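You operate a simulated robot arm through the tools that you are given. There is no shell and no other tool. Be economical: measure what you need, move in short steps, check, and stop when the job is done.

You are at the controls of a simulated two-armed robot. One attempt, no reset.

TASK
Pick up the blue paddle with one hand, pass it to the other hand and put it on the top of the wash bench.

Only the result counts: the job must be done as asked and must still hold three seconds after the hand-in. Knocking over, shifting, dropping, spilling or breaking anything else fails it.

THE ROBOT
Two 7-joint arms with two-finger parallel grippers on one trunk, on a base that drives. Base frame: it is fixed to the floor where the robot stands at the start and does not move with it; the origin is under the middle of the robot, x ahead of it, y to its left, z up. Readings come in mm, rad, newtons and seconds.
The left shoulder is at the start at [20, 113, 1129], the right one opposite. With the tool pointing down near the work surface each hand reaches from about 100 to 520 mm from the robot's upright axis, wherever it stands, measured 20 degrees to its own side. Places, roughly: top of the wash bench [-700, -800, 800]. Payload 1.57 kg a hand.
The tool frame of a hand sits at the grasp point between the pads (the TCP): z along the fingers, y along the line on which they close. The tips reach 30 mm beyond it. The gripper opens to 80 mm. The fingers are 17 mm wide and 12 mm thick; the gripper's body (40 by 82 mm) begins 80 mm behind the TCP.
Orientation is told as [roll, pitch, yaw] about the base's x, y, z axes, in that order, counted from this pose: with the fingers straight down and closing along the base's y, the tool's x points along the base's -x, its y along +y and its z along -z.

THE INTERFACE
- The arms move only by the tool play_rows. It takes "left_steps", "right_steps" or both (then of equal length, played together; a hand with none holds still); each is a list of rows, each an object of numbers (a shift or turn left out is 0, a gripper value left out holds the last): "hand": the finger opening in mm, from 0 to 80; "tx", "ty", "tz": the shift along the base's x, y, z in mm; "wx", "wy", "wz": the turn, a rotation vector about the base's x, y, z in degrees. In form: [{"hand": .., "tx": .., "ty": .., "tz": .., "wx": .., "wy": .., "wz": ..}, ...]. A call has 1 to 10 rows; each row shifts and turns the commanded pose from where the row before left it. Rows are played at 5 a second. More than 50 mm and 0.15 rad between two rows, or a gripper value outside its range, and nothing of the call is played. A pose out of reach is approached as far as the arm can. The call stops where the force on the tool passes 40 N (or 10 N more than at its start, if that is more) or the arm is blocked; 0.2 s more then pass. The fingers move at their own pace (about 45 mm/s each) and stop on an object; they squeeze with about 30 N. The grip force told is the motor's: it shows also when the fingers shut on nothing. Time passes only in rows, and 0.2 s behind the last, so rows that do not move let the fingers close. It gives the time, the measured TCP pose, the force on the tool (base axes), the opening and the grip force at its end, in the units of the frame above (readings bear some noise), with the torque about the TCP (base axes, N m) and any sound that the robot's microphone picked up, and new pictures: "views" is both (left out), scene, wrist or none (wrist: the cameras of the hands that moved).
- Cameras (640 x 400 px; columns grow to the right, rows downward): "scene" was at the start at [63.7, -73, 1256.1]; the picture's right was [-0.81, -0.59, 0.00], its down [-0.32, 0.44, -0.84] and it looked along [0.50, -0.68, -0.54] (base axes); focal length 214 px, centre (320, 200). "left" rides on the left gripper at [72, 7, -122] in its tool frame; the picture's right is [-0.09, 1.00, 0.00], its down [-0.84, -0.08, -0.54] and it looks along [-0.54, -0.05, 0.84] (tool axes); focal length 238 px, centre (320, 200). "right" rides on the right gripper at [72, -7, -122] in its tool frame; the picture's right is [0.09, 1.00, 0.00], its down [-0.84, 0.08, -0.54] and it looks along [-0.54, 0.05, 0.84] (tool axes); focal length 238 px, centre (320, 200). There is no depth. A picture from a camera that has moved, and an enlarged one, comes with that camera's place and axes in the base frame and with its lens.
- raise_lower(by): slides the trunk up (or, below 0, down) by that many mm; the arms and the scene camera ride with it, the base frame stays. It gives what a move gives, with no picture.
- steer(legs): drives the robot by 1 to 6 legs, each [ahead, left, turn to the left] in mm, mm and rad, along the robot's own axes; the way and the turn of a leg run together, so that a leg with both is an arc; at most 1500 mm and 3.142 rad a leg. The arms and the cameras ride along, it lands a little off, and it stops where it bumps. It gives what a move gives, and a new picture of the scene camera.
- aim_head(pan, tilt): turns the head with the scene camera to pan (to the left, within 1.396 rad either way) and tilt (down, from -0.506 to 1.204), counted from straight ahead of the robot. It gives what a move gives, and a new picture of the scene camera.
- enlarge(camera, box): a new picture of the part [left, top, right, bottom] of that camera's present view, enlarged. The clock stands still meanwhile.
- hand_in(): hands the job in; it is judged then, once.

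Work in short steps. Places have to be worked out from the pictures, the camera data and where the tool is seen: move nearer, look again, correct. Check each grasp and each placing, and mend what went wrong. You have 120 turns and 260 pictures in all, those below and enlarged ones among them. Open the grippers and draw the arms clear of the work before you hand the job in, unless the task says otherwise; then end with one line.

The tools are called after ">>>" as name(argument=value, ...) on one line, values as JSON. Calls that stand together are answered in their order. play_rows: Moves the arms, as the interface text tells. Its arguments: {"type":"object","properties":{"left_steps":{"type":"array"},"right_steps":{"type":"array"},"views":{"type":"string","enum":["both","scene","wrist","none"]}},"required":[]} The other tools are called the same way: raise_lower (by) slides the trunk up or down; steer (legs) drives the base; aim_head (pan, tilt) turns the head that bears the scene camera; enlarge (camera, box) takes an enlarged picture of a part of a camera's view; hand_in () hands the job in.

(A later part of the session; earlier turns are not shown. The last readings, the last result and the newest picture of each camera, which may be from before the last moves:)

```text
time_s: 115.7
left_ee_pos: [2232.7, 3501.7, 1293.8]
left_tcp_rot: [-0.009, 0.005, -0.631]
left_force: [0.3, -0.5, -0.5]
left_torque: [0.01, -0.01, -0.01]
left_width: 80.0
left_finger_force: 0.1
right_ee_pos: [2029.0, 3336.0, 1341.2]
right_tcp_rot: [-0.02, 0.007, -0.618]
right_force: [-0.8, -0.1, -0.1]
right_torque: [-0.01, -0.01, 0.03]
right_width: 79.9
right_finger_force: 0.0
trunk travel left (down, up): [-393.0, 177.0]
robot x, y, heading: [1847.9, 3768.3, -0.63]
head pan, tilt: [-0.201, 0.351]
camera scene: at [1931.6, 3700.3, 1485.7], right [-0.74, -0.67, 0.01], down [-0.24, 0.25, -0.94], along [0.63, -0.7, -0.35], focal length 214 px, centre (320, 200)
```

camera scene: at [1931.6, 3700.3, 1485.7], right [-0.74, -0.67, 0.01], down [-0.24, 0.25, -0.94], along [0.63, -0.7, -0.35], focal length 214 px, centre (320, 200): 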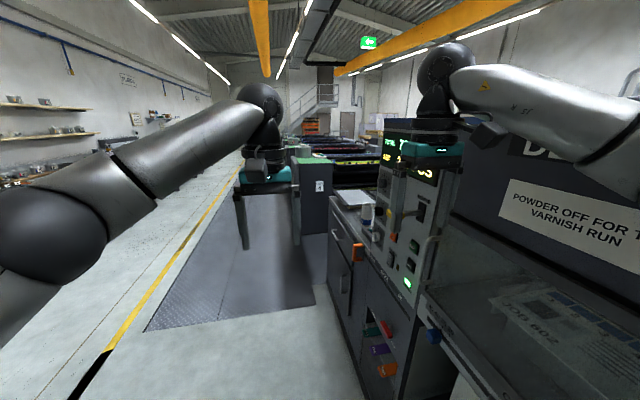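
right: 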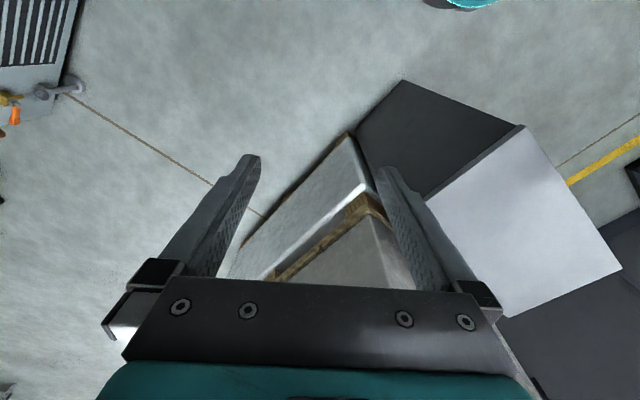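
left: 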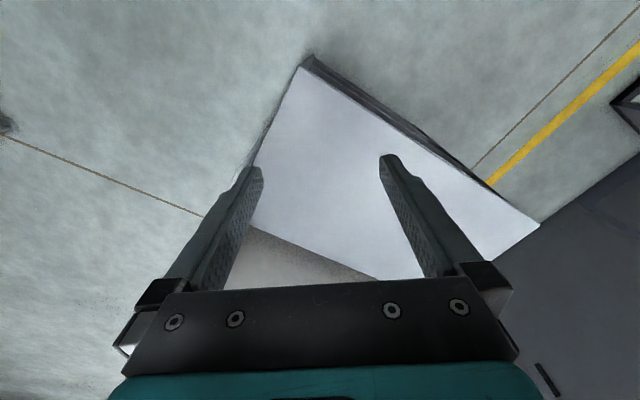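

I was stopped, probably by the low platform edge. The delivery console shows coloured items in a lower compartment; I zoom in.

>>> enlarge(camera="scene", box=[300, 180, 480, 400])

>>> enlarge(camera="scene", box=[0, 80, 200, 200])

>>> aim_head(pan=-0.9, tilt=0.7)

>>> aim_head(pan=0.35, tilt=0.3)

>>> enlarge(camera="scene", box=[100, 60, 340, 210])

```text
1.82 times, centred on (390, 290) of scene
camera zoom: at [1931.6, 3700.3, 1485.7], right [-0.74, -0.67, 0.01], down [-0.24, 0.25, -0.94], along [0.63, -0.7, -0.35], focal length 390 px, centre (193, 36)
```

zoom: 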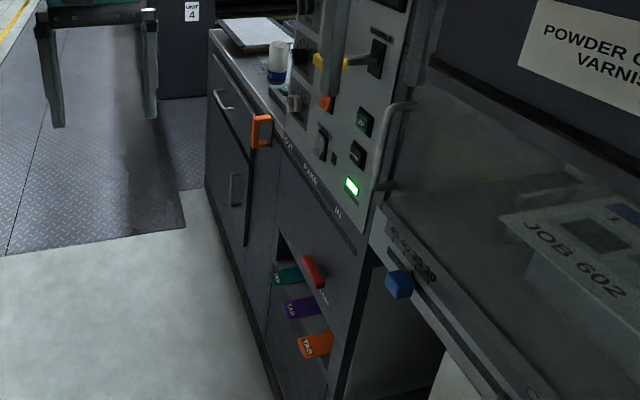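

```text
3.20 times, centred on (100, 140) of scene
camera zoom: at [1931.6, 3700.3, 1485.7], right [-0.74, -0.67, 0.01], down [-0.24, 0.25, -0.94], along [0.63, -0.7, -0.35], focal length 686 px, centre (1024, 392)
```

zoom: 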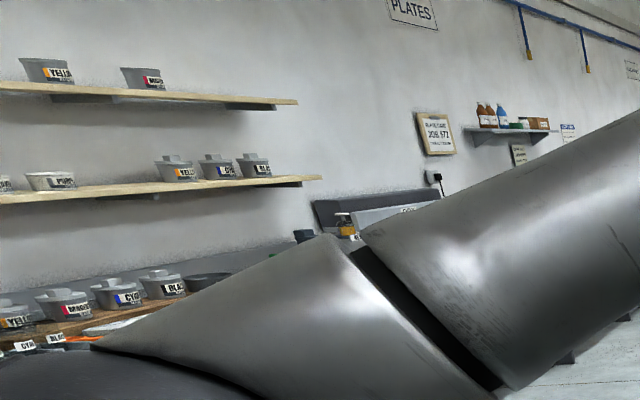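

```text
time_s: 116.8
left_ee_pos: [2231.2, 3501.8, 1294.0]
left_tcp_rot: [-0.009, 0.004, -0.63]
left_force: [0.0, 0.6, 0.4]
left_torque: [0.0, 0.01, -0.02]
left_width: 80.2
left_finger_force: 0.1
right_ee_pos: [2028.2, 3335.1, 1340.7]
right_tcp_rot: [-0.02, 0.007, -0.616]
right_force: [0.1, -0.6, 0.7]
right_torque: [-0.02, 0.04, -0.01]
right_width: 80.1
right_finger_force: 0.0
trunk travel left (down, up): [-393.0, 177.0]
robot x, y, heading: [1847.8, 3768.0, -0.632]
head pan, tilt: [-0.901, 0.7]
camera scene: at [1871.8, 3684.0, 1455.1], right [-1.0, -0.04, 0.01], down [-0.03, 0.64, -0.77], along [0.03, -0.77, -0.64], focal length 214 px, centre (320, 200)
```

scene: 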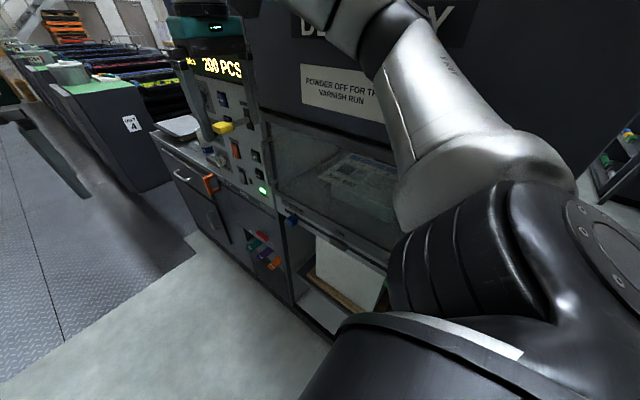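

```text
time_s: 118.2
left_ee_pos: [2231.9, 3502.5, 1293.5]
left_tcp_rot: [-0.009, 0.004, -0.63]
left_force: [0.1, -0.2, -0.7]
left_torque: [-0.01, 0.01, -0.02]
left_width: 79.9
left_finger_force: 0.1
right_ee_pos: [2027.4, 3336.2, 1341.2]
right_tcp_rot: [-0.017, 0.005, -0.619]
right_force: [-0.1, -0.5, -0.2]
right_torque: [0.0, 0.02, 0.02]
right_width: 80.1
right_finger_force: 0.0
trunk travel left (down, up): [-393.0, 177.0]
robot x, y, heading: [1843.3, 3772.0, -0.628]
head pan, tilt: [0.351, 0.3]
camera scene: at [1958.1, 3743.4, 1490.1], right [-0.28, -0.96, 0.01], down [-0.29, 0.08, -0.95], along [0.92, -0.27, -0.3], focal length 214 px, centre (320, 200)
```

scene: 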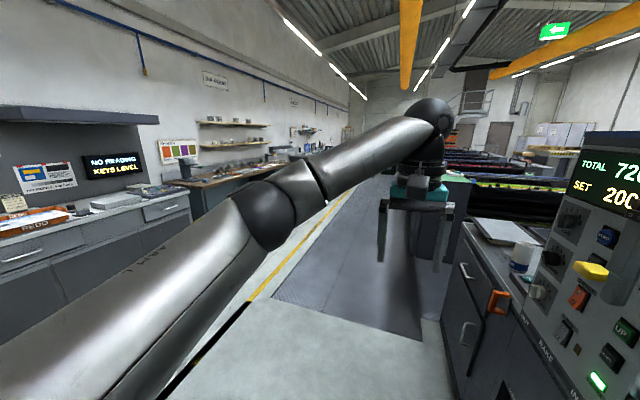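

```text
2.67 times, centred on (220, 135) of scene
camera zoom: at [1958.1, 3743.4, 1490.1], right [-0.28, -0.96, 0.01], down [-0.29, 0.08, -0.95], along [0.92, -0.27, -0.3], focal length 572 px, centre (587, 373)
```

zoom: 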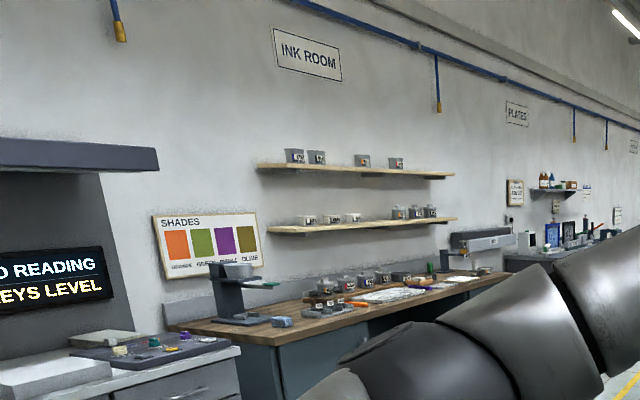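

It seems my right elbow touched the delivery cabinet. I move left away from it, then forward toward the ink room aisle.

>>> steer(legs=[[-60, 0, 0], [0, 400, 0]])

>>> aim_head(pan=-1.0, tilt=0.5)

```text
time_s: 121.2
left_ee_pos: [2404.2, 3851.5, 1295.6]
left_tcp_rot: [0.001, -0.002, -0.628]
left_force: [-0.1, 0.4, 0.1]
left_torque: [-0.02, 0.01, -0.05]
left_width: 79.9
left_finger_force: 0.1
right_ee_pos: [2201.8, 3682.9, 1339.5]
right_tcp_rot: [-0.006, 0.001, -0.619]
right_force: [0.0, -0.3, -0.3]
right_torque: [-0.02, 0.0, -0.01]
right_width: 79.8
right_finger_force: 0.1
trunk travel left (down, up): [-393.0, 177.0]
robot x, y, heading: [2029.4, 4125.4, -0.632]
head pan, tilt: [0.351, 0.3]
camera scene: at [2130.6, 4091.3, 1490.8], right [-0.27, -0.96, 0.0], down [-0.28, 0.08, -0.96], along [0.92, -0.26, -0.3], focal length 214 px, centre (320, 200)
```

scene: 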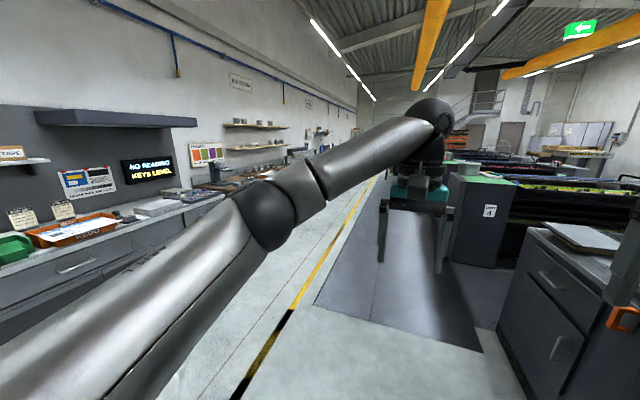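

```text
time_s: 122.7
left_ee_pos: [2404.3, 3851.8, 1296.0]
left_tcp_rot: [-0.001, 0.0, -0.627]
left_force: [-0.2, -0.5, 0.0]
left_torque: [0.02, 0.01, 0.0]
left_width: 80.0
left_finger_force: 0.0
right_ee_pos: [2201.7, 3682.9, 1338.3]
right_tcp_rot: [-0.007, 0.004, -0.619]
right_force: [0.5, 0.2, -0.2]
right_torque: [-0.02, 0.0, -0.01]
right_width: 80.2
right_finger_force: 0.1
trunk travel left (down, up): [-393.0, 177.0]
robot x, y, heading: [2032.3, 4123.8, -0.63]
head pan, tilt: [-1.0, 0.499]
camera scene: at [2035.3, 4025.4, 1472.4], right [-1.0, 0.06, 0.0], down [0.03, 0.48, -0.88], along [-0.05, -0.88, -0.48], focal length 214 px, centre (320, 200)
```

scene: 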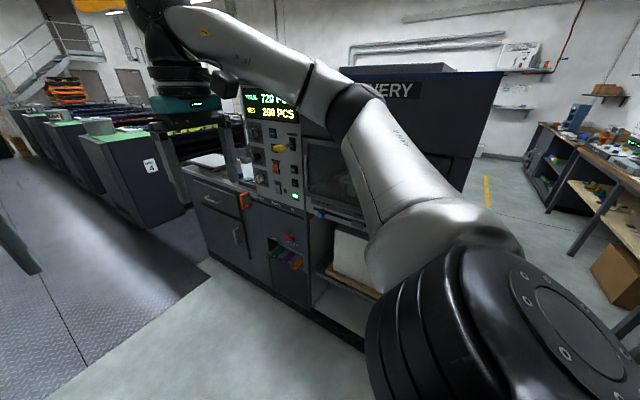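

Nothing disturbed. I shift left over the yellow line and advance toward the ink bench.

>>> steer(legs=[[0, 250, 0], [500, 0, 0]])

>>> aim_head(pan=0.9, tilt=0.6)

>>> aim_head(pan=0.3, tilt=0.5)

```text
time_s: 127.1
left_ee_pos: [2959.9, 3778.8, 1295.6]
left_tcp_rot: [0.0, 0.0, -0.611]
left_force: [0.1, 1.0, -0.2]
left_torque: [-0.01, 0.04, 0.02]
left_width: 79.9
left_finger_force: 0.1
right_ee_pos: [2757.7, 3607.1, 1338.3]
right_tcp_rot: [-0.006, 0.001, -0.603]
right_force: [-0.3, -0.3, 0.4]
right_torque: [-0.03, 0.0, -0.01]
right_width: 79.7
right_finger_force: 0.0
trunk travel left (down, up): [-393.0, 177.0]
robot x, y, heading: [2578.9, 4043.7, -0.61]
head pan, tilt: [-1.0, 0.499]
camera scene: at [2586.8, 3947.1, 1472.4], right [-1.0, 0.04, 0.0], down [0.02, 0.48, -0.88], along [-0.04, -0.88, -0.48], focal length 214 px, centre (320, 200)
```

scene: 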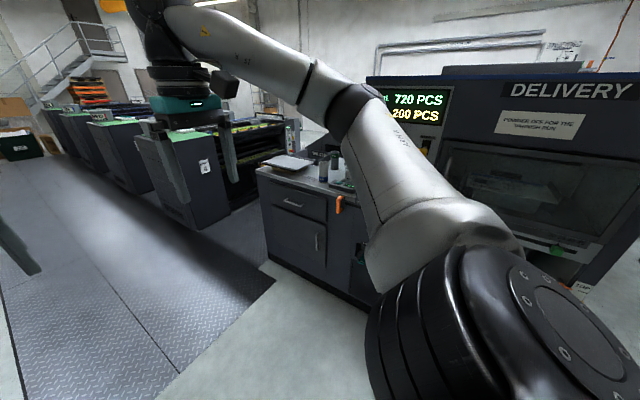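

```text
time_s: 128.9
left_ee_pos: [2959.7, 3778.8, 1297.2]
left_tcp_rot: [0.0, 0.001, -0.611]
left_force: [-0.2, 0.6, 0.2]
left_torque: [0.03, -0.01, 0.02]
left_width: 80.3
left_finger_force: 0.0
right_ee_pos: [2758.5, 3607.8, 1339.6]
right_tcp_rot: [-0.008, 0.003, -0.605]
right_force: [-0.5, 0.8, -0.3]
right_torque: [-0.02, 0.03, -0.02]
right_width: 80.0
right_finger_force: 0.0
trunk travel left (down, up): [-393.0, 177.0]
robot x, y, heading: [2579.7, 4044.2, -0.614]
head pan, tilt: [0.901, 0.6]
camera scene: at [2674.7, 4063.5, 1463.3], right [0.29, -0.96, 0.0], down [-0.54, -0.16, -0.83], along [0.79, 0.24, -0.56], focal length 214 px, centre (320, 200)
```

scene: 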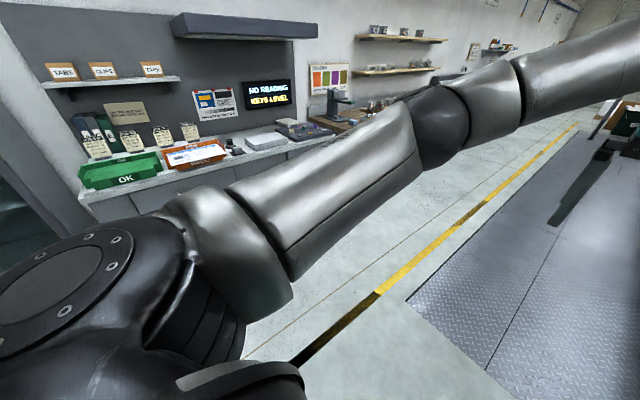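

```text
time_s: 129.9
left_ee_pos: [2960.5, 3779.4, 1296.1]
left_tcp_rot: [0.002, 0.0, -0.611]
left_force: [-1.3, -0.3, 0.0]
left_torque: [0.01, -0.01, 0.02]
left_width: 79.9
left_finger_force: 0.0
right_ee_pos: [2757.6, 3606.8, 1339.7]
right_tcp_rot: [-0.007, 0.002, -0.603]
right_force: [0.2, -0.2, -0.1]
right_torque: [0.0, 0.0, -0.01]
right_width: 80.1
right_finger_force: 0.0
trunk travel left (down, up): [-393.0, 177.0]
robot x, y, heading: [2578.3, 4045.8, -0.609]
head pan, tilt: [0.3, 0.499]
camera scene: at [2676.7, 4010.6, 1472.4], right [-0.3, -0.95, 0.0], down [-0.46, 0.15, -0.88], along [0.84, -0.27, -0.48], focal length 214 px, centre (320, 200)
```

scene: 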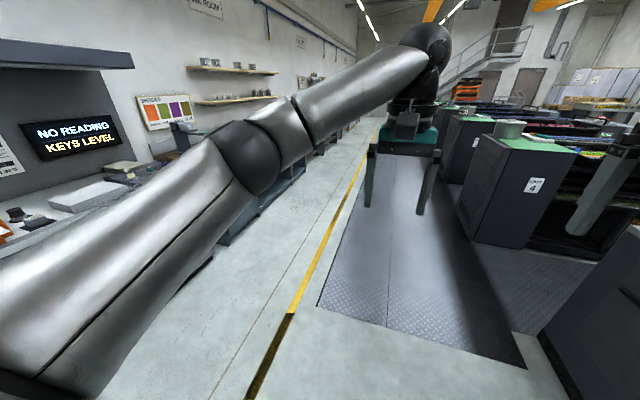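

I shift 780 left to be between platform and counter and advance toward the ink bench.

>>> steer(legs=[[0, 780, 0], [900, 0, 0]])

>>> aim_head(pan=0.2, tilt=0.5)

>>> aim_head(pan=0.8, tilt=0.5)

```text
time_s: 138.5
left_ee_pos: [4146.8, 3906.6, 1294.9]
left_tcp_rot: [0.0, -0.001, -0.607]
left_force: [1.0, 0.2, 0.0]
left_torque: [0.01, 0.01, 0.0]
left_width: 80.1
left_finger_force: 0.0
right_ee_pos: [3946.3, 3732.6, 1340.0]
right_tcp_rot: [-0.008, 0.002, -0.6]
right_force: [-0.7, 0.8, 0.3]
right_torque: [0.01, 0.03, 0.03]
right_width: 80.2
right_finger_force: 0.1
trunk travel left (down, up): [-393.0, 177.0]
robot x, y, heading: [3767.0, 4173.2, -0.607]
head pan, tilt: [0.3, 0.499]
camera scene: at [3863.9, 4135.7, 1472.4], right [-0.3, -0.95, 0.0], down [-0.46, 0.14, -0.88], along [0.84, -0.27, -0.48], focal length 214 px, centre (320, 200)
```

scene: 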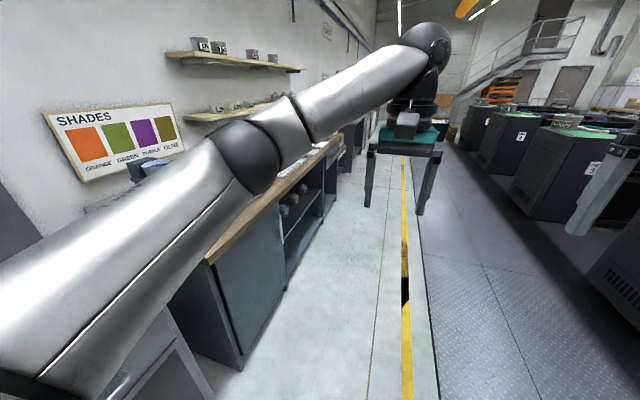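

```text
time_s: 139.2
left_ee_pos: [4147.5, 3906.5, 1296.5]
left_tcp_rot: [0.0, 0.001, -0.606]
left_force: [0.8, 0.5, 0.5]
left_torque: [0.0, 0.02, 0.02]
left_width: 80.1
left_finger_force: 0.1
right_ee_pos: [3945.7, 3732.1, 1340.7]
right_tcp_rot: [-0.007, 0.002, -0.601]
right_force: [0.0, -0.1, -0.4]
right_torque: [-0.01, 0.0, 0.0]
right_width: 80.1
right_finger_force: 0.0
trunk travel left (down, up): [-393.0, 177.0]
robot x, y, heading: [3767.6, 4173.1, -0.607]
head pan, tilt: [0.201, 0.499]
camera scene: at [3860.5, 4127.5, 1472.4], right [-0.39, -0.92, 0.0], down [-0.44, 0.19, -0.88], along [0.81, -0.35, -0.48], focal length 214 px, centre (320, 200)
```

scene: 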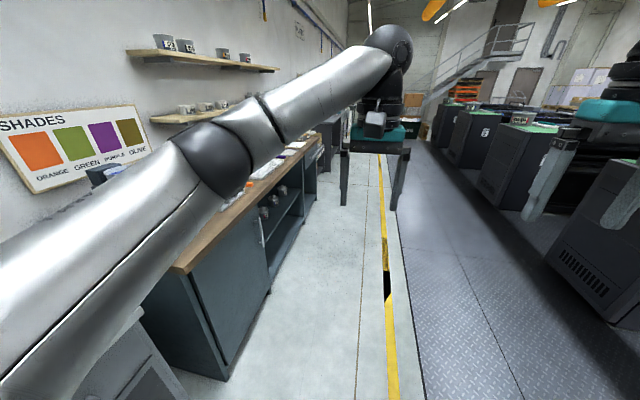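

```text
time_s: 140.2
left_ee_pos: [4146.0, 3907.1, 1296.0]
left_tcp_rot: [-0.001, -0.001, -0.607]
left_force: [-0.2, -0.5, 0.7]
left_torque: [0.03, -0.02, 0.0]
left_width: 80.1
left_finger_force: 0.0
right_ee_pos: [3946.7, 3732.9, 1338.8]
right_tcp_rot: [-0.008, 0.004, -0.6]
right_force: [-0.3, -0.2, 0.0]
right_torque: [0.04, -0.02, -0.04]
right_width: 79.9
right_finger_force: 0.0
trunk travel left (down, up): [-393.0, 177.0]
robot x, y, heading: [3767.9, 4170.8, -0.612]
head pan, tilt: [0.799, 0.499]
camera scene: at [3866.3, 4180.6, 1472.4], right [0.19, -0.98, 0.0], down [-0.47, -0.09, -0.88], along [0.86, 0.17, -0.48], focal length 214 px, centre (320, 200)
```

scene: 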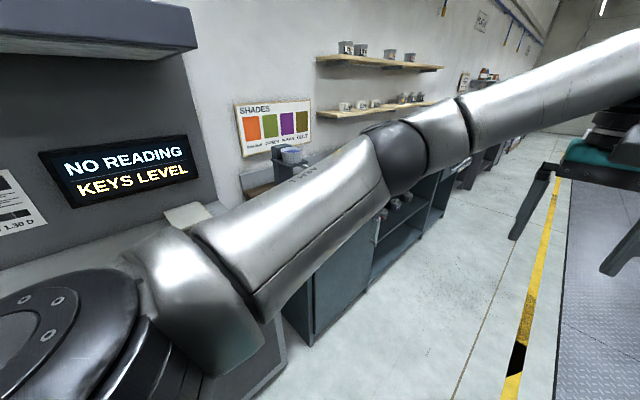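

I need to face the ink bench; I advance 900 with a slight right shift and turn left.

>>> steer(legs=[[0, -120, 0], [900, 0, 0], [0, 0, 0.9]])

>>> aim_head(pan=-0.4, tilt=0.5)

>>> enlarge(camera="scene", box=[160, 100, 480, 300])

>>> aim_head(pan=0.3, tilt=0.6)

```text
time_s: 148.1
left_ee_pos: [4895.9, 3678.3, 1296.7]
left_tcp_rot: [-0.001, 0.001, 0.277]
left_force: [-0.2, -0.6, -0.1]
left_torque: [-0.01, 0.0, 0.0]
left_width: 80.1
left_finger_force: 0.0
right_ee_pos: [4903.0, 3413.1, 1339.7]
right_tcp_rot: [-0.008, 0.002, 0.286]
right_force: [-0.1, 0.3, -0.4]
right_torque: [0.01, 0.0, 0.01]
right_width: 79.6
right_finger_force: 0.2
trunk travel left (down, up): [-393.0, 177.0]
robot x, y, heading: [4451.4, 3547.8, 0.281]
head pan, tilt: [0.799, 0.499]
camera scene: at [4505.1, 3633.3, 1472.4], right [0.88, -0.47, 0.0], down [-0.23, -0.42, -0.88], along [0.42, 0.77, -0.48], focal length 214 px, centre (320, 200)
```

scene: 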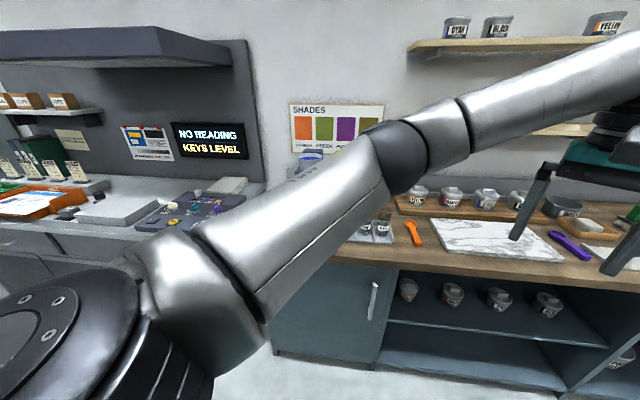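

```text
time_s: 149.5
left_ee_pos: [4894.3, 3678.0, 1295.4]
left_tcp_rot: [0.001, 0.0, 0.277]
left_force: [0.7, -0.1, -0.3]
left_torque: [-0.01, 0.03, -0.03]
left_width: 79.9
left_finger_force: 0.0
right_ee_pos: [4901.4, 3411.4, 1339.5]
right_tcp_rot: [-0.008, 0.003, 0.284]
right_force: [-0.4, -0.3, 0.4]
right_torque: [0.0, 0.02, 0.01]
right_width: 80.1
right_finger_force: 0.1
trunk travel left (down, up): [-393.0, 177.0]
robot x, y, heading: [4451.1, 3551.2, 0.28]
head pan, tilt: [-0.4, 0.499]
camera scene: at [4552.4, 3542.0, 1472.4], right [-0.12, -0.99, 0.0], down [-0.48, 0.06, -0.88], along [0.87, -0.11, -0.48], focal length 214 px, centre (320, 200)
```

scene: 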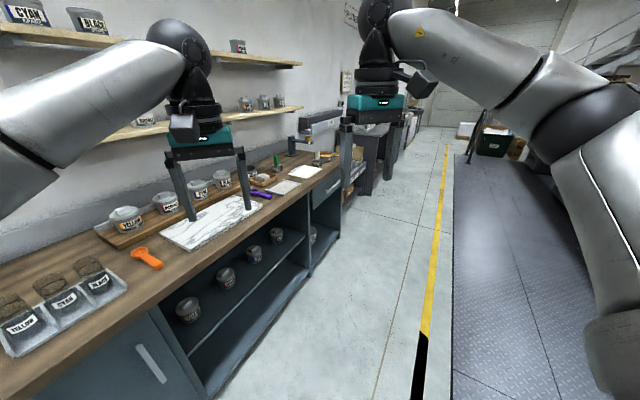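

```text
2.00 times, centred on (320, 200) of scene
camera zoom: at [4552.4, 3542.0, 1472.4], right [-0.12, -0.99, 0.0], down [-0.48, 0.06, -0.88], along [0.87, -0.11, -0.48], focal length 429 px, centre (320, 200)
```

zoom: 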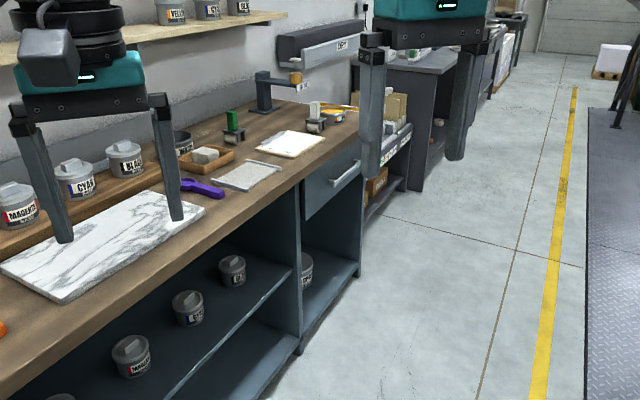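

```text
time_s: 150.6
left_ee_pos: [4896.5, 3677.1, 1296.6]
left_tcp_rot: [0.001, -0.001, 0.276]
left_force: [0.5, 0.0, 0.1]
left_torque: [-0.02, 0.01, 0.01]
left_width: 80.1
left_finger_force: 0.0
right_ee_pos: [4902.7, 3414.2, 1339.2]
right_tcp_rot: [-0.006, 0.002, 0.287]
right_force: [0.0, 0.7, 0.1]
right_torque: [-0.04, 0.0, -0.01]
right_width: 79.9
right_finger_force: 0.0
trunk travel left (down, up): [-393.0, 177.0]
robot x, y, heading: [4451.0, 3548.6, 0.276]
head pan, tilt: [0.3, 0.6]
camera scene: at [4536.1, 3601.2, 1463.3], right [0.55, -0.84, 0.0], down [-0.47, -0.31, -0.83], along [0.69, 0.45, -0.56], focal length 214 px, centre (320, 200)
```

scene: 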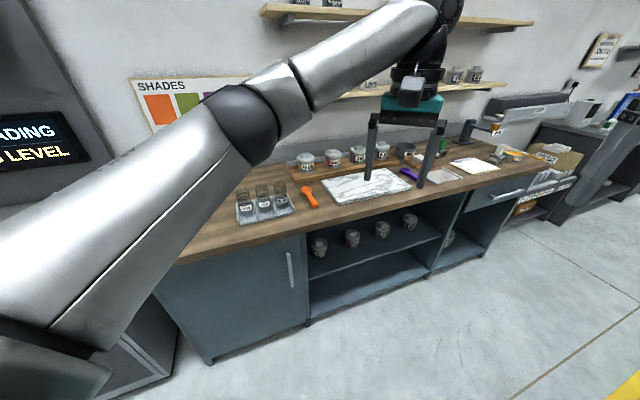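

Orange and purple tool handles lie by the ink slab. I zoom to understand those and look for a blue one.

>>> enlarge(camera="scene", box=[220, 120, 460, 240])

>>> enlarge(camera="scene", box=[440, 60, 640, 210])

>>> enlarge(camera="left", box=[0, 0, 640, 400])

>>> enlarge(camera="right", box=[0, 0, 640, 400])

```text
2.67 times, centred on (340, 180) of scene
camera zoom: at [4536.1, 3601.2, 1463.3], right [0.55, -0.84, 0.0], down [-0.47, -0.31, -0.83], along [0.69, 0.45, -0.56], focal length 572 px, centre (267, 253)
```

zoom: 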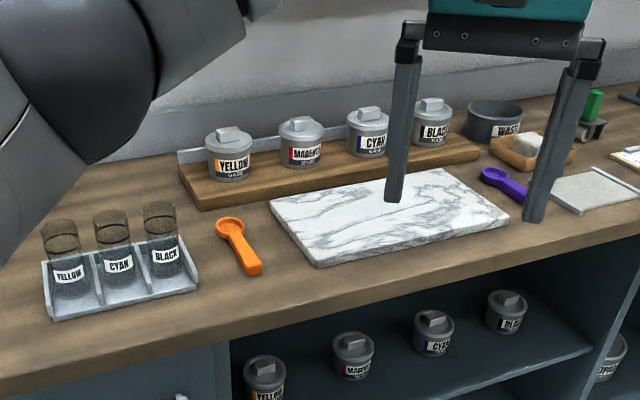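

```text
2.67 times, centred on (540, 135) of scene
camera zoom: at [4536.1, 3601.2, 1463.3], right [0.55, -0.84, 0.0], down [-0.47, -0.31, -0.83], along [0.69, 0.45, -0.56], focal length 572 px, centre (-267, 373)
```

zoom: 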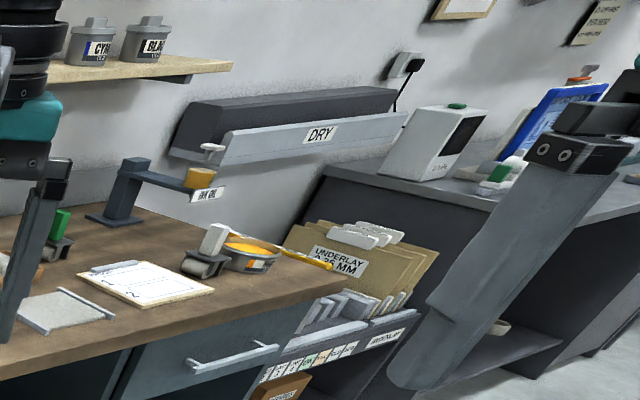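

```text
1.00 times, centred on (320, 200) of left (not enlarged: the box is as wide or as high as the picture)
camera zoom: at [4825.0, 3663.9, 1416.9], right [-0.18, 0.98, 0.0], down [0.83, 0.15, 0.54], along [0.53, 0.1, -0.84], focal length 238 px, centre (320, 200)
```

zoom: 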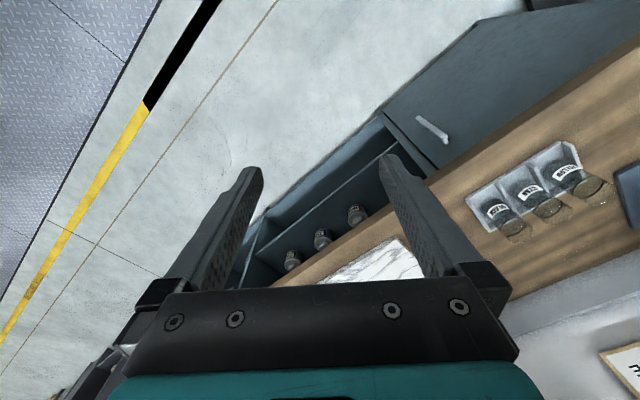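

```text
1.00 times, centred on (320, 200) of right (not enlarged: the box is as wide or as high as the picture)
camera zoom: at [4836.7, 3388.2, 1461.4], right [-0.37, 0.93, -0.01], down [0.78, 0.31, 0.54], along [0.5, 0.19, -0.84], focal length 238 px, centre (320, 200)
```

zoom: 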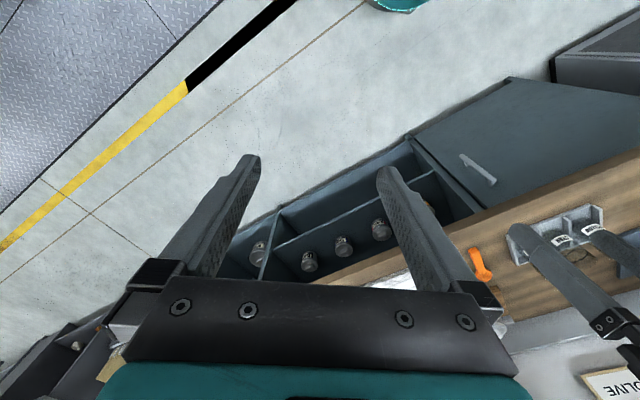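

Those are scoops, no blue paddle here. I look at the press units opposite and the plates bench further on.

>>> aim_head(pan=-1.39, tilt=0.35)

>>> enlarge(camera="scene", box=[0, 80, 320, 280])

>>> steer(legs=[[0, 0, -0.9], [1200, 0, 0]])

>>> aim_head(pan=-0.7, tilt=0.45)

>>> aim_head(pan=0.4, tilt=0.45)

```text
time_s: 152.3
left_ee_pos: [4896.2, 3677.2, 1294.7]
left_tcp_rot: [0.0, 0.0, 0.278]
left_force: [0.5, 0.7, -0.5]
left_torque: [-0.01, 0.02, 0.0]
left_width: 80.2
left_finger_force: 0.2
right_ee_pos: [4901.7, 3413.0, 1339.8]
right_tcp_rot: [-0.006, 0.003, 0.283]
right_force: [-0.5, 0.0, 0.3]
right_torque: [0.01, 0.0, -0.02]
right_width: 79.9
right_finger_force: 0.0
trunk travel left (down, up): [-393.0, 177.0]
robot x, y, heading: [4450.1, 3547.9, 0.278]
head pan, tilt: [-1.389, 0.351]
camera scene: at [4503.4, 3469.5, 1486.1], right [-0.9, -0.44, 0.0], down [-0.15, 0.31, -0.94], along [0.42, -0.84, -0.34], focal length 214 px, centre (320, 200)
```

scene: 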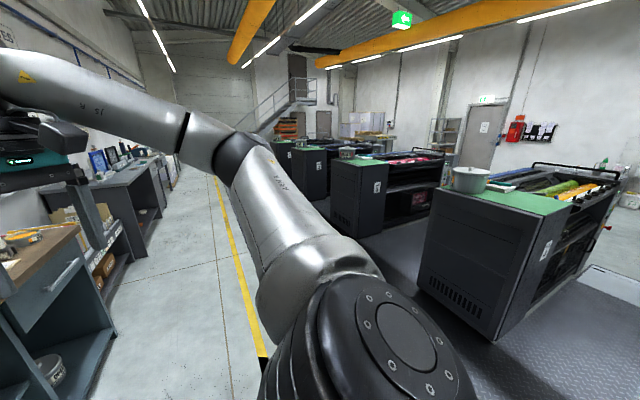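

```text
2.00 times, centred on (160, 180) of scene
camera zoom: at [4503.4, 3469.5, 1486.1], right [-0.9, -0.44, 0.0], down [-0.15, 0.31, -0.94], along [0.42, -0.84, -0.34], focal length 429 px, centre (640, 240)
```

zoom: 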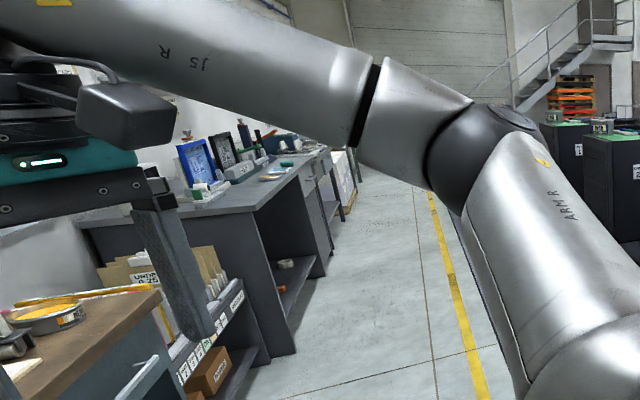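

```text
time_s: 160.6
left_ee_pos: [5792.8, 2592.1, 1296.5]
left_tcp_rot: [0.001, 0.0, -0.619]
left_force: [-0.3, -0.3, -0.4]
left_torque: [0.0, 0.03, 0.04]
left_width: 79.9
left_finger_force: 0.1
right_ee_pos: [5589.9, 2421.2, 1340.0]
right_tcp_rot: [-0.009, 0.001, -0.613]
right_force: [-1.0, -0.2, 0.1]
right_torque: [0.03, 0.03, -0.01]
right_width: 80.0
right_finger_force: 0.1
trunk travel left (down, up): [-393.0, 177.0]
robot x, y, heading: [5416.3, 2861.1, -0.62]
head pan, tilt: [-1.389, 0.351]
camera scene: at [5386.1, 2769.6, 1486.1], right [-0.91, 0.42, 0.0], down [0.15, 0.31, -0.94], along [-0.4, -0.85, -0.34], focal length 214 px, centre (320, 200)
```

scene: 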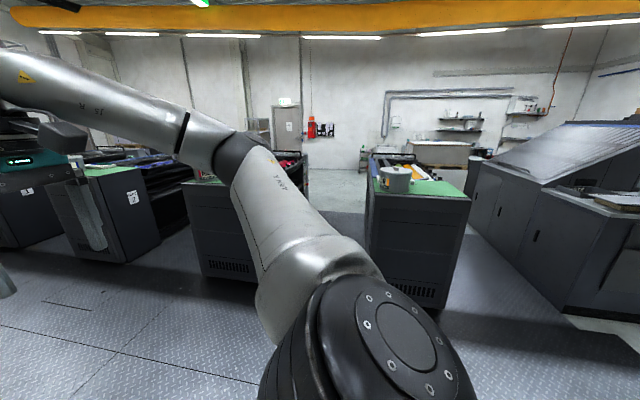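

```text
time_s: 161.7
left_ee_pos: [5792.1, 2592.0, 1296.3]
left_tcp_rot: [0.0, -0.002, -0.619]
left_force: [0.8, -0.3, -0.5]
left_torque: [0.0, 0.0, -0.03]
left_width: 79.9
left_finger_force: 0.1
right_ee_pos: [5591.0, 2421.5, 1340.2]
right_tcp_rot: [-0.007, 0.002, -0.61]
right_force: [-0.9, -0.2, -0.2]
right_torque: [-0.02, -0.04, 0.02]
right_width: 80.0
right_finger_force: 0.0
trunk travel left (down, up): [-393.0, 177.0]
robot x, y, heading: [5414.1, 2860.9, -0.619]
head pan, tilt: [-0.7, 0.45]
camera scene: at [5448.1, 2765.1, 1476.9], right [-0.97, -0.25, 0.0], down [-0.11, 0.42, -0.9], along [0.22, -0.87, -0.44], focal length 214 px, centre (320, 200)
```

scene: 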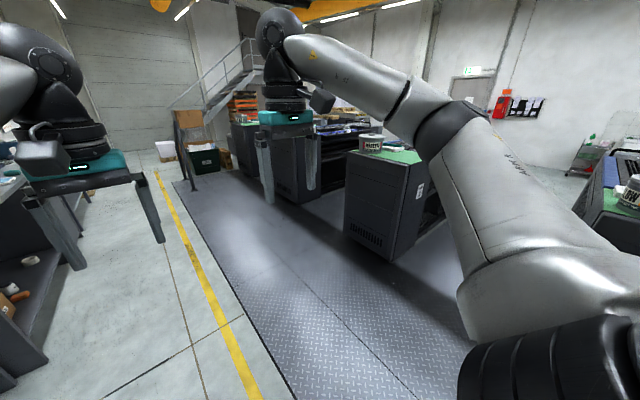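

```text
time_s: 163.0
left_ee_pos: [5792.4, 2591.7, 1297.2]
left_tcp_rot: [0.0, 0.001, -0.621]
left_force: [-0.1, 0.7, 0.2]
left_torque: [-0.01, 0.05, 0.01]
left_width: 80.2
left_finger_force: 0.1
right_ee_pos: [5590.1, 2422.2, 1339.4]
right_tcp_rot: [-0.007, 0.001, -0.609]
right_force: [0.0, 0.1, 1.1]
right_torque: [0.01, -0.01, -0.01]
right_width: 79.8
right_finger_force: 0.1
trunk travel left (down, up): [-393.0, 177.0]
robot x, y, heading: [5411.6, 2865.1, -0.621]
head pan, tilt: [0.4, 0.45]
camera scene: at [5515.0, 2834.0, 1476.9], right [-0.22, -0.98, 0.0], down [-0.42, 0.1, -0.9], along [0.88, -0.2, -0.44], focal length 214 px, centre (320, 200)
```

scene: 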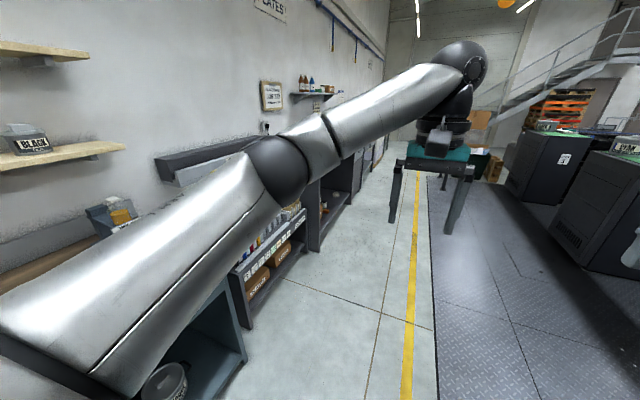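

I continue 1300 along the aisle and view the plates bench.

>>> steer(legs=[[1300, 0, 0], [0, 0, 0.7]])

>>> enlarge(camera="scene", box=[100, 80, 500, 330])

>>> aim_head(pan=-0.4, tilt=0.45)

```text
time_s: 171.4
left_ee_pos: [6939.0, 2137.1, 1295.6]
left_tcp_rot: [0.0, -0.003, 0.076]
left_force: [-0.4, -0.7, 0.1]
left_torque: [0.03, 0.01, 0.01]
left_width: 79.8
left_finger_force: 0.1
right_ee_pos: [6892.7, 1875.8, 1338.8]
right_tcp_rot: [-0.006, 0.002, 0.082]
right_force: [-1.1, 0.8, -0.2]
right_torque: [0.01, 0.02, 0.01]
right_width: 79.9
right_finger_force: 0.0
trunk travel left (down, up): [-393.0, 177.0]
robot x, y, heading: [6477.9, 2103.8, 0.078]
head pan, tilt: [0.4, 0.45]
camera scene: at [6570.1, 2143.9, 1476.8], right [0.46, -0.89, 0.0], down [-0.39, -0.2, -0.9], along [0.8, 0.41, -0.44], focal length 214 px, centre (320, 200)
```

scene: 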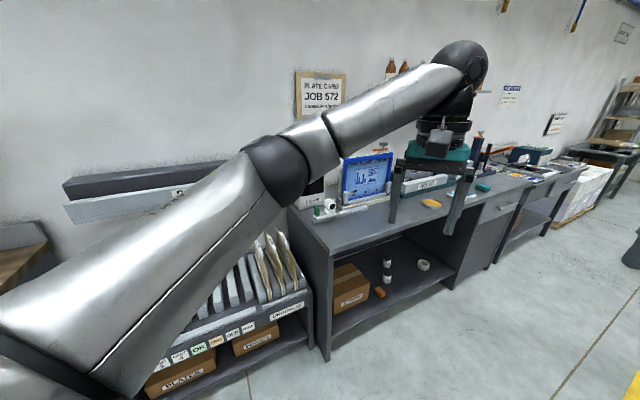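

```text
1.60 times, centred on (300, 205) of scene
camera zoom: at [6570.1, 2143.9, 1476.8], right [0.46, -0.89, 0.0], down [-0.39, -0.2, -0.9], along [0.8, 0.41, -0.44], focal length 343 px, centre (352, 192)
```

zoom: 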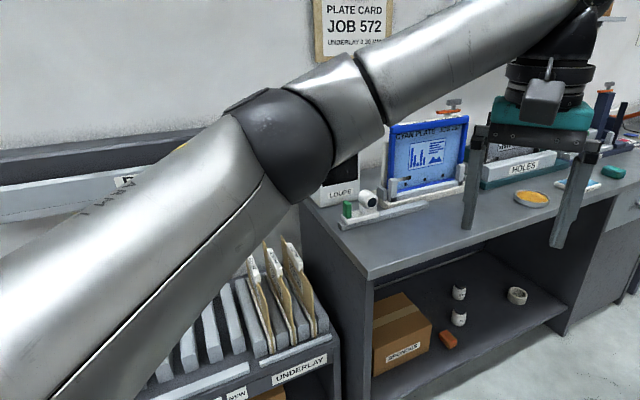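

```text
time_s: 172.6
left_ee_pos: [6938.9, 2135.2, 1296.0]
left_tcp_rot: [0.0, 0.001, 0.075]
left_force: [-0.1, -0.1, 0.5]
left_torque: [0.01, -0.02, 0.0]
left_width: 80.0
left_finger_force: 0.0
right_ee_pos: [6891.6, 1876.8, 1339.9]
right_tcp_rot: [-0.007, 0.003, 0.081]
right_force: [0.0, 0.0, 0.1]
right_torque: [-0.01, 0.02, 0.0]
right_width: 80.0
right_finger_force: 0.1
trunk travel left (down, up): [-393.0, 177.0]
robot x, y, heading: [6475.4, 2106.8, 0.08]
head pan, tilt: [-0.4, 0.45]
camera scene: at [6575.5, 2072.5, 1476.9], right [-0.32, -0.95, 0.0], down [-0.41, 0.14, -0.9], along [0.85, -0.29, -0.44], focal length 214 px, centre (320, 200)
```

scene: 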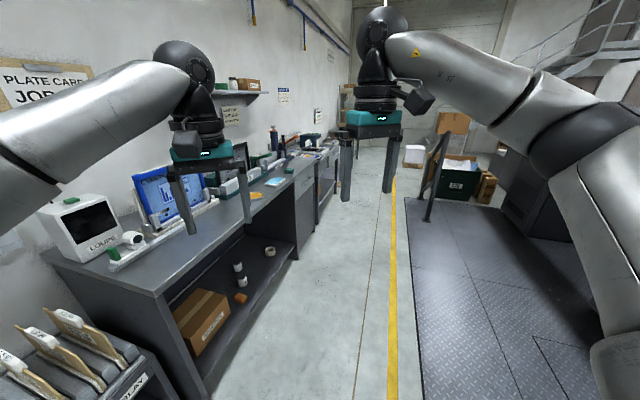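

Nothing paddle-like here; I zoom on the further bench end and the tops of the press units.

>>> enlarge(camera="scene", box=[180, 100, 350, 210])

>>> aim_head(pan=-1.39, tilt=0.4)

>>> steer(legs=[[0, 0, -0.7], [1400, 0, 0], [0, 0, 0.5]])

>>> aim_head(pan=0.1, tilt=0.45)

```text
3.64 times, centred on (265, 155) of scene
camera zoom: at [6575.5, 2072.5, 1476.9], right [-0.32, -0.95, 0.0], down [-0.41, 0.14, -0.9], along [0.85, -0.29, -0.44], focal length 780 px, centre (520, 364)
```

zoom: 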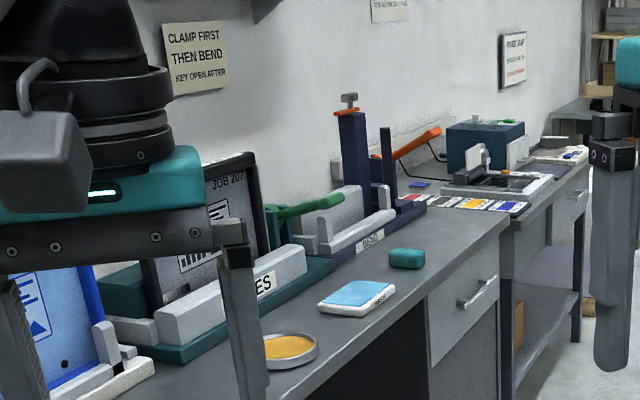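

```text
time_s: 173.8
left_ee_pos: [6937.7, 2136.3, 1296.5]
left_tcp_rot: [0.001, -0.001, 0.074]
left_force: [0.1, 0.6, -0.2]
left_torque: [0.0, -0.01, -0.02]
left_width: 79.8
left_finger_force: 0.2
right_ee_pos: [6890.5, 1876.0, 1339.3]
right_tcp_rot: [-0.006, 0.001, 0.083]
right_force: [-0.2, 1.1, 0.4]
right_torque: [-0.02, 0.02, 0.0]
right_width: 80.0
right_finger_force: 0.0
trunk travel left (down, up): [-393.0, 177.0]
robot x, y, heading: [6474.8, 2100.6, 0.074]
head pan, tilt: [-1.389, 0.4]
camera scene: at [6512.0, 2012.1, 1481.5], right [-0.97, -0.26, 0.0], down [-0.1, 0.38, -0.92], along [0.23, -0.89, -0.39], focal length 214 px, centre (320, 200)
```

scene: 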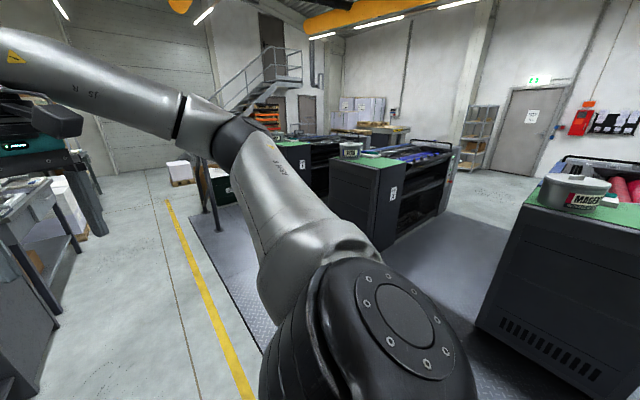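

```text
time_s: 184.2
left_ee_pos: [8085.4, 1181.4, 1295.1]
left_tcp_rot: [-0.001, -0.001, -0.149]
left_force: [0.4, 0.4, 0.3]
left_torque: [-0.01, 0.02, -0.03]
left_width: 80.0
left_finger_force: 0.1
right_ee_pos: [7981.8, 938.7, 1339.7]
right_tcp_rot: [-0.008, 0.003, -0.141]
right_force: [0.0, 0.3, -0.2]
right_torque: [0.03, -0.05, -0.02]
right_width: 80.0
right_finger_force: 0.0
trunk travel left (down, up): [-393.0, 177.0]
robot x, y, heading: [7627.8, 1250.3, -0.147]
head pan, tilt: [-1.389, 0.4]
camera scene: at [7642.0, 1155.6, 1481.5], right [-1.0, -0.03, 0.0], down [-0.01, 0.39, -0.92], along [0.03, -0.92, -0.39], focal length 214 px, centre (320, 200)
```

scene: 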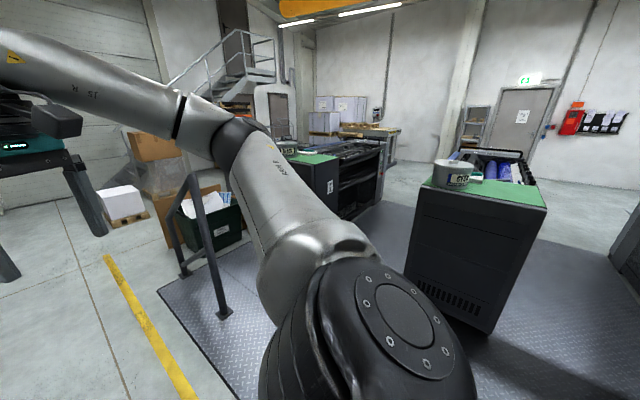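

```text
time_s: 185.8
left_ee_pos: [8084.7, 1182.2, 1295.8]
left_tcp_rot: [0.001, -0.001, -0.149]
left_force: [-0.7, 0.1, -0.2]
left_torque: [-0.02, -0.01, 0.02]
left_width: 79.7
left_finger_force: 0.1
right_ee_pos: [7981.5, 938.3, 1338.9]
right_tcp_rot: [-0.005, 0.001, -0.141]
right_force: [1.1, 0.2, -0.1]
right_torque: [-0.02, 0.0, 0.01]
right_width: 80.0
right_finger_force: 0.2
trunk travel left (down, up): [-393.0, 177.0]
robot x, y, heading: [7626.7, 1248.7, -0.145]
head pan, tilt: [0.099, 0.45]
camera scene: at [7730.6, 1243.4, 1476.9], right [-0.05, -1.0, 0.0], down [-0.43, 0.02, -0.9], along [0.9, -0.04, -0.44], focal length 214 px, centre (320, 200)
```

scene: 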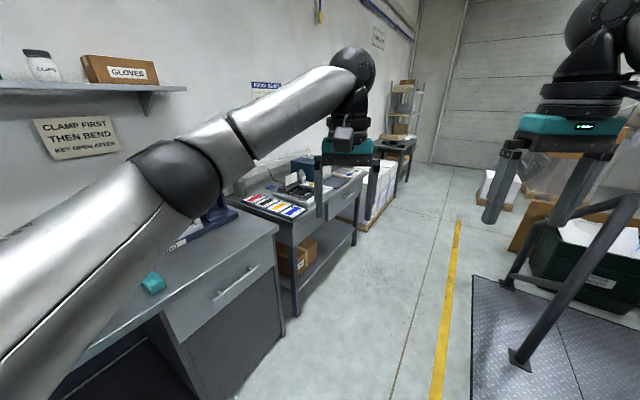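

I zoom on the bench with colour strips, then continue round the press's end.

>>> enlarge(camera="scene", box=[180, 130, 440, 290])

>>> steer(legs=[[0, 0, -0.47], [1300, 0, 0]])

>>> aim_head(pan=-0.6, tilt=0.4)

>>> aim_head(pan=0.6, tilt=0.4)

```text
2.46 times, centred on (310, 210) of scene
camera zoom: at [7730.6, 1243.4, 1476.9], right [-0.05, -1.0, 0.0], down [-0.43, 0.02, -0.9], along [0.9, -0.04, -0.44], focal length 528 px, centre (345, 175)
```

zoom: 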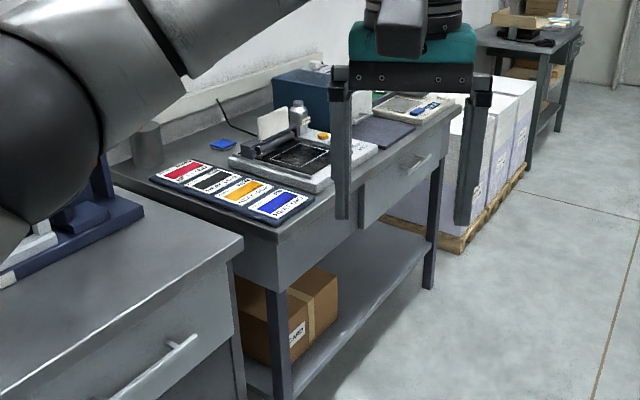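

```text
time_s: 193.7
left_ee_pos: [9061.3, 237.1, 1295.5]
left_tcp_rot: [0.0, 0.001, -0.608]
left_force: [0.3, 0.4, -0.1]
left_torque: [0.0, -0.01, 0.02]
left_width: 80.3
left_finger_force: 0.1
right_ee_pos: [8860.7, 62.8, 1338.6]
right_tcp_rot: [-0.007, 0.001, -0.599]
right_force: [-0.9, 0.4, 0.3]
right_torque: [0.01, -0.02, 0.0]
right_width: 79.9
right_finger_force: 0.1
trunk travel left (down, up): [-393.0, 177.0]
robot x, y, heading: [8678.0, 498.7, -0.607]
head pan, tilt: [0.099, 0.45]
camera scene: at [8770.7, 449.1, 1476.8], right [-0.49, -0.87, 0.0], down [-0.38, 0.21, -0.9], along [0.79, -0.44, -0.44], focal length 214 px, centre (320, 200)
```

scene: 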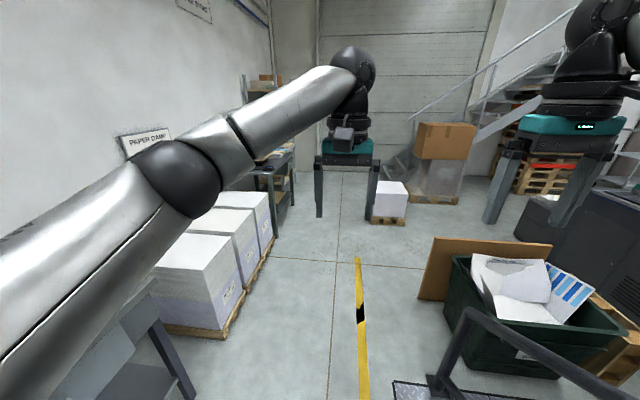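

```text
time_s: 194.8
left_ee_pos: [9060.5, 237.3, 1296.3]
left_tcp_rot: [-0.001, 0.001, -0.607]
left_force: [0.9, 0.5, -0.3]
left_torque: [-0.01, -0.01, 0.01]
left_width: 80.0
left_finger_force: 0.0
right_ee_pos: [8858.9, 64.3, 1339.9]
right_tcp_rot: [-0.008, 0.001, -0.601]
right_force: [0.1, -0.5, -0.3]
right_torque: [0.03, 0.04, 0.0]
right_width: 80.3
right_finger_force: 0.0
trunk travel left (down, up): [-393.0, 177.0]
robot x, y, heading: [8682.5, 502.3, -0.606]
head pan, tilt: [-0.6, 0.4]
camera scene: at [8723.2, 407.4, 1481.5], right [-0.93, -0.36, 0.0], down [-0.14, 0.36, -0.92], along [0.33, -0.86, -0.39], focal length 214 px, centre (320, 200)
```

scene: 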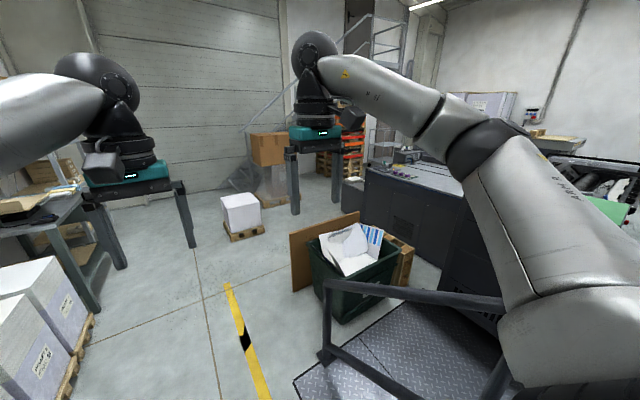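

```text
time_s: 196.2
left_ee_pos: [9060.3, 237.3, 1295.8]
left_tcp_rot: [0.0, -0.001, -0.608]
left_force: [-0.8, -0.7, 0.2]
left_torque: [-0.01, 0.03, -0.01]
left_width: 79.9
left_finger_force: 0.0
right_ee_pos: [8860.0, 63.5, 1340.1]
right_tcp_rot: [-0.007, 0.002, -0.599]
right_force: [0.0, 0.5, 0.1]
right_torque: [0.02, 0.01, 0.03]
right_width: 79.9
right_finger_force: 0.1
trunk travel left (down, up): [-393.0, 177.0]
robot x, y, heading: [8678.8, 501.8, -0.606]
head pan, tilt: [0.6, 0.4]
camera scene: at [8782.8, 493.3, 1481.5], right [-0.01, -1.0, 0.0], down [-0.39, 0.0, -0.92], along [0.92, -0.01, -0.39], focal length 214 px, centre (320, 200)
```

scene: 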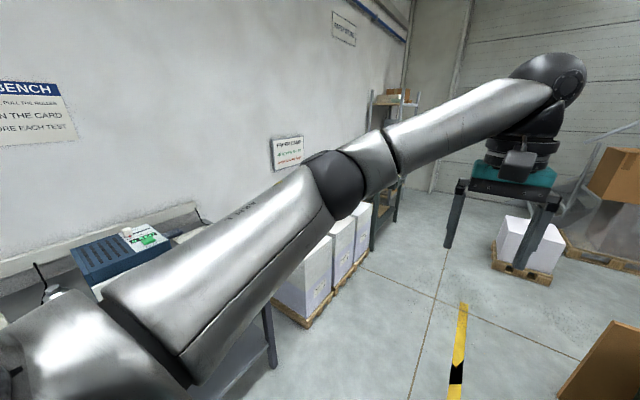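

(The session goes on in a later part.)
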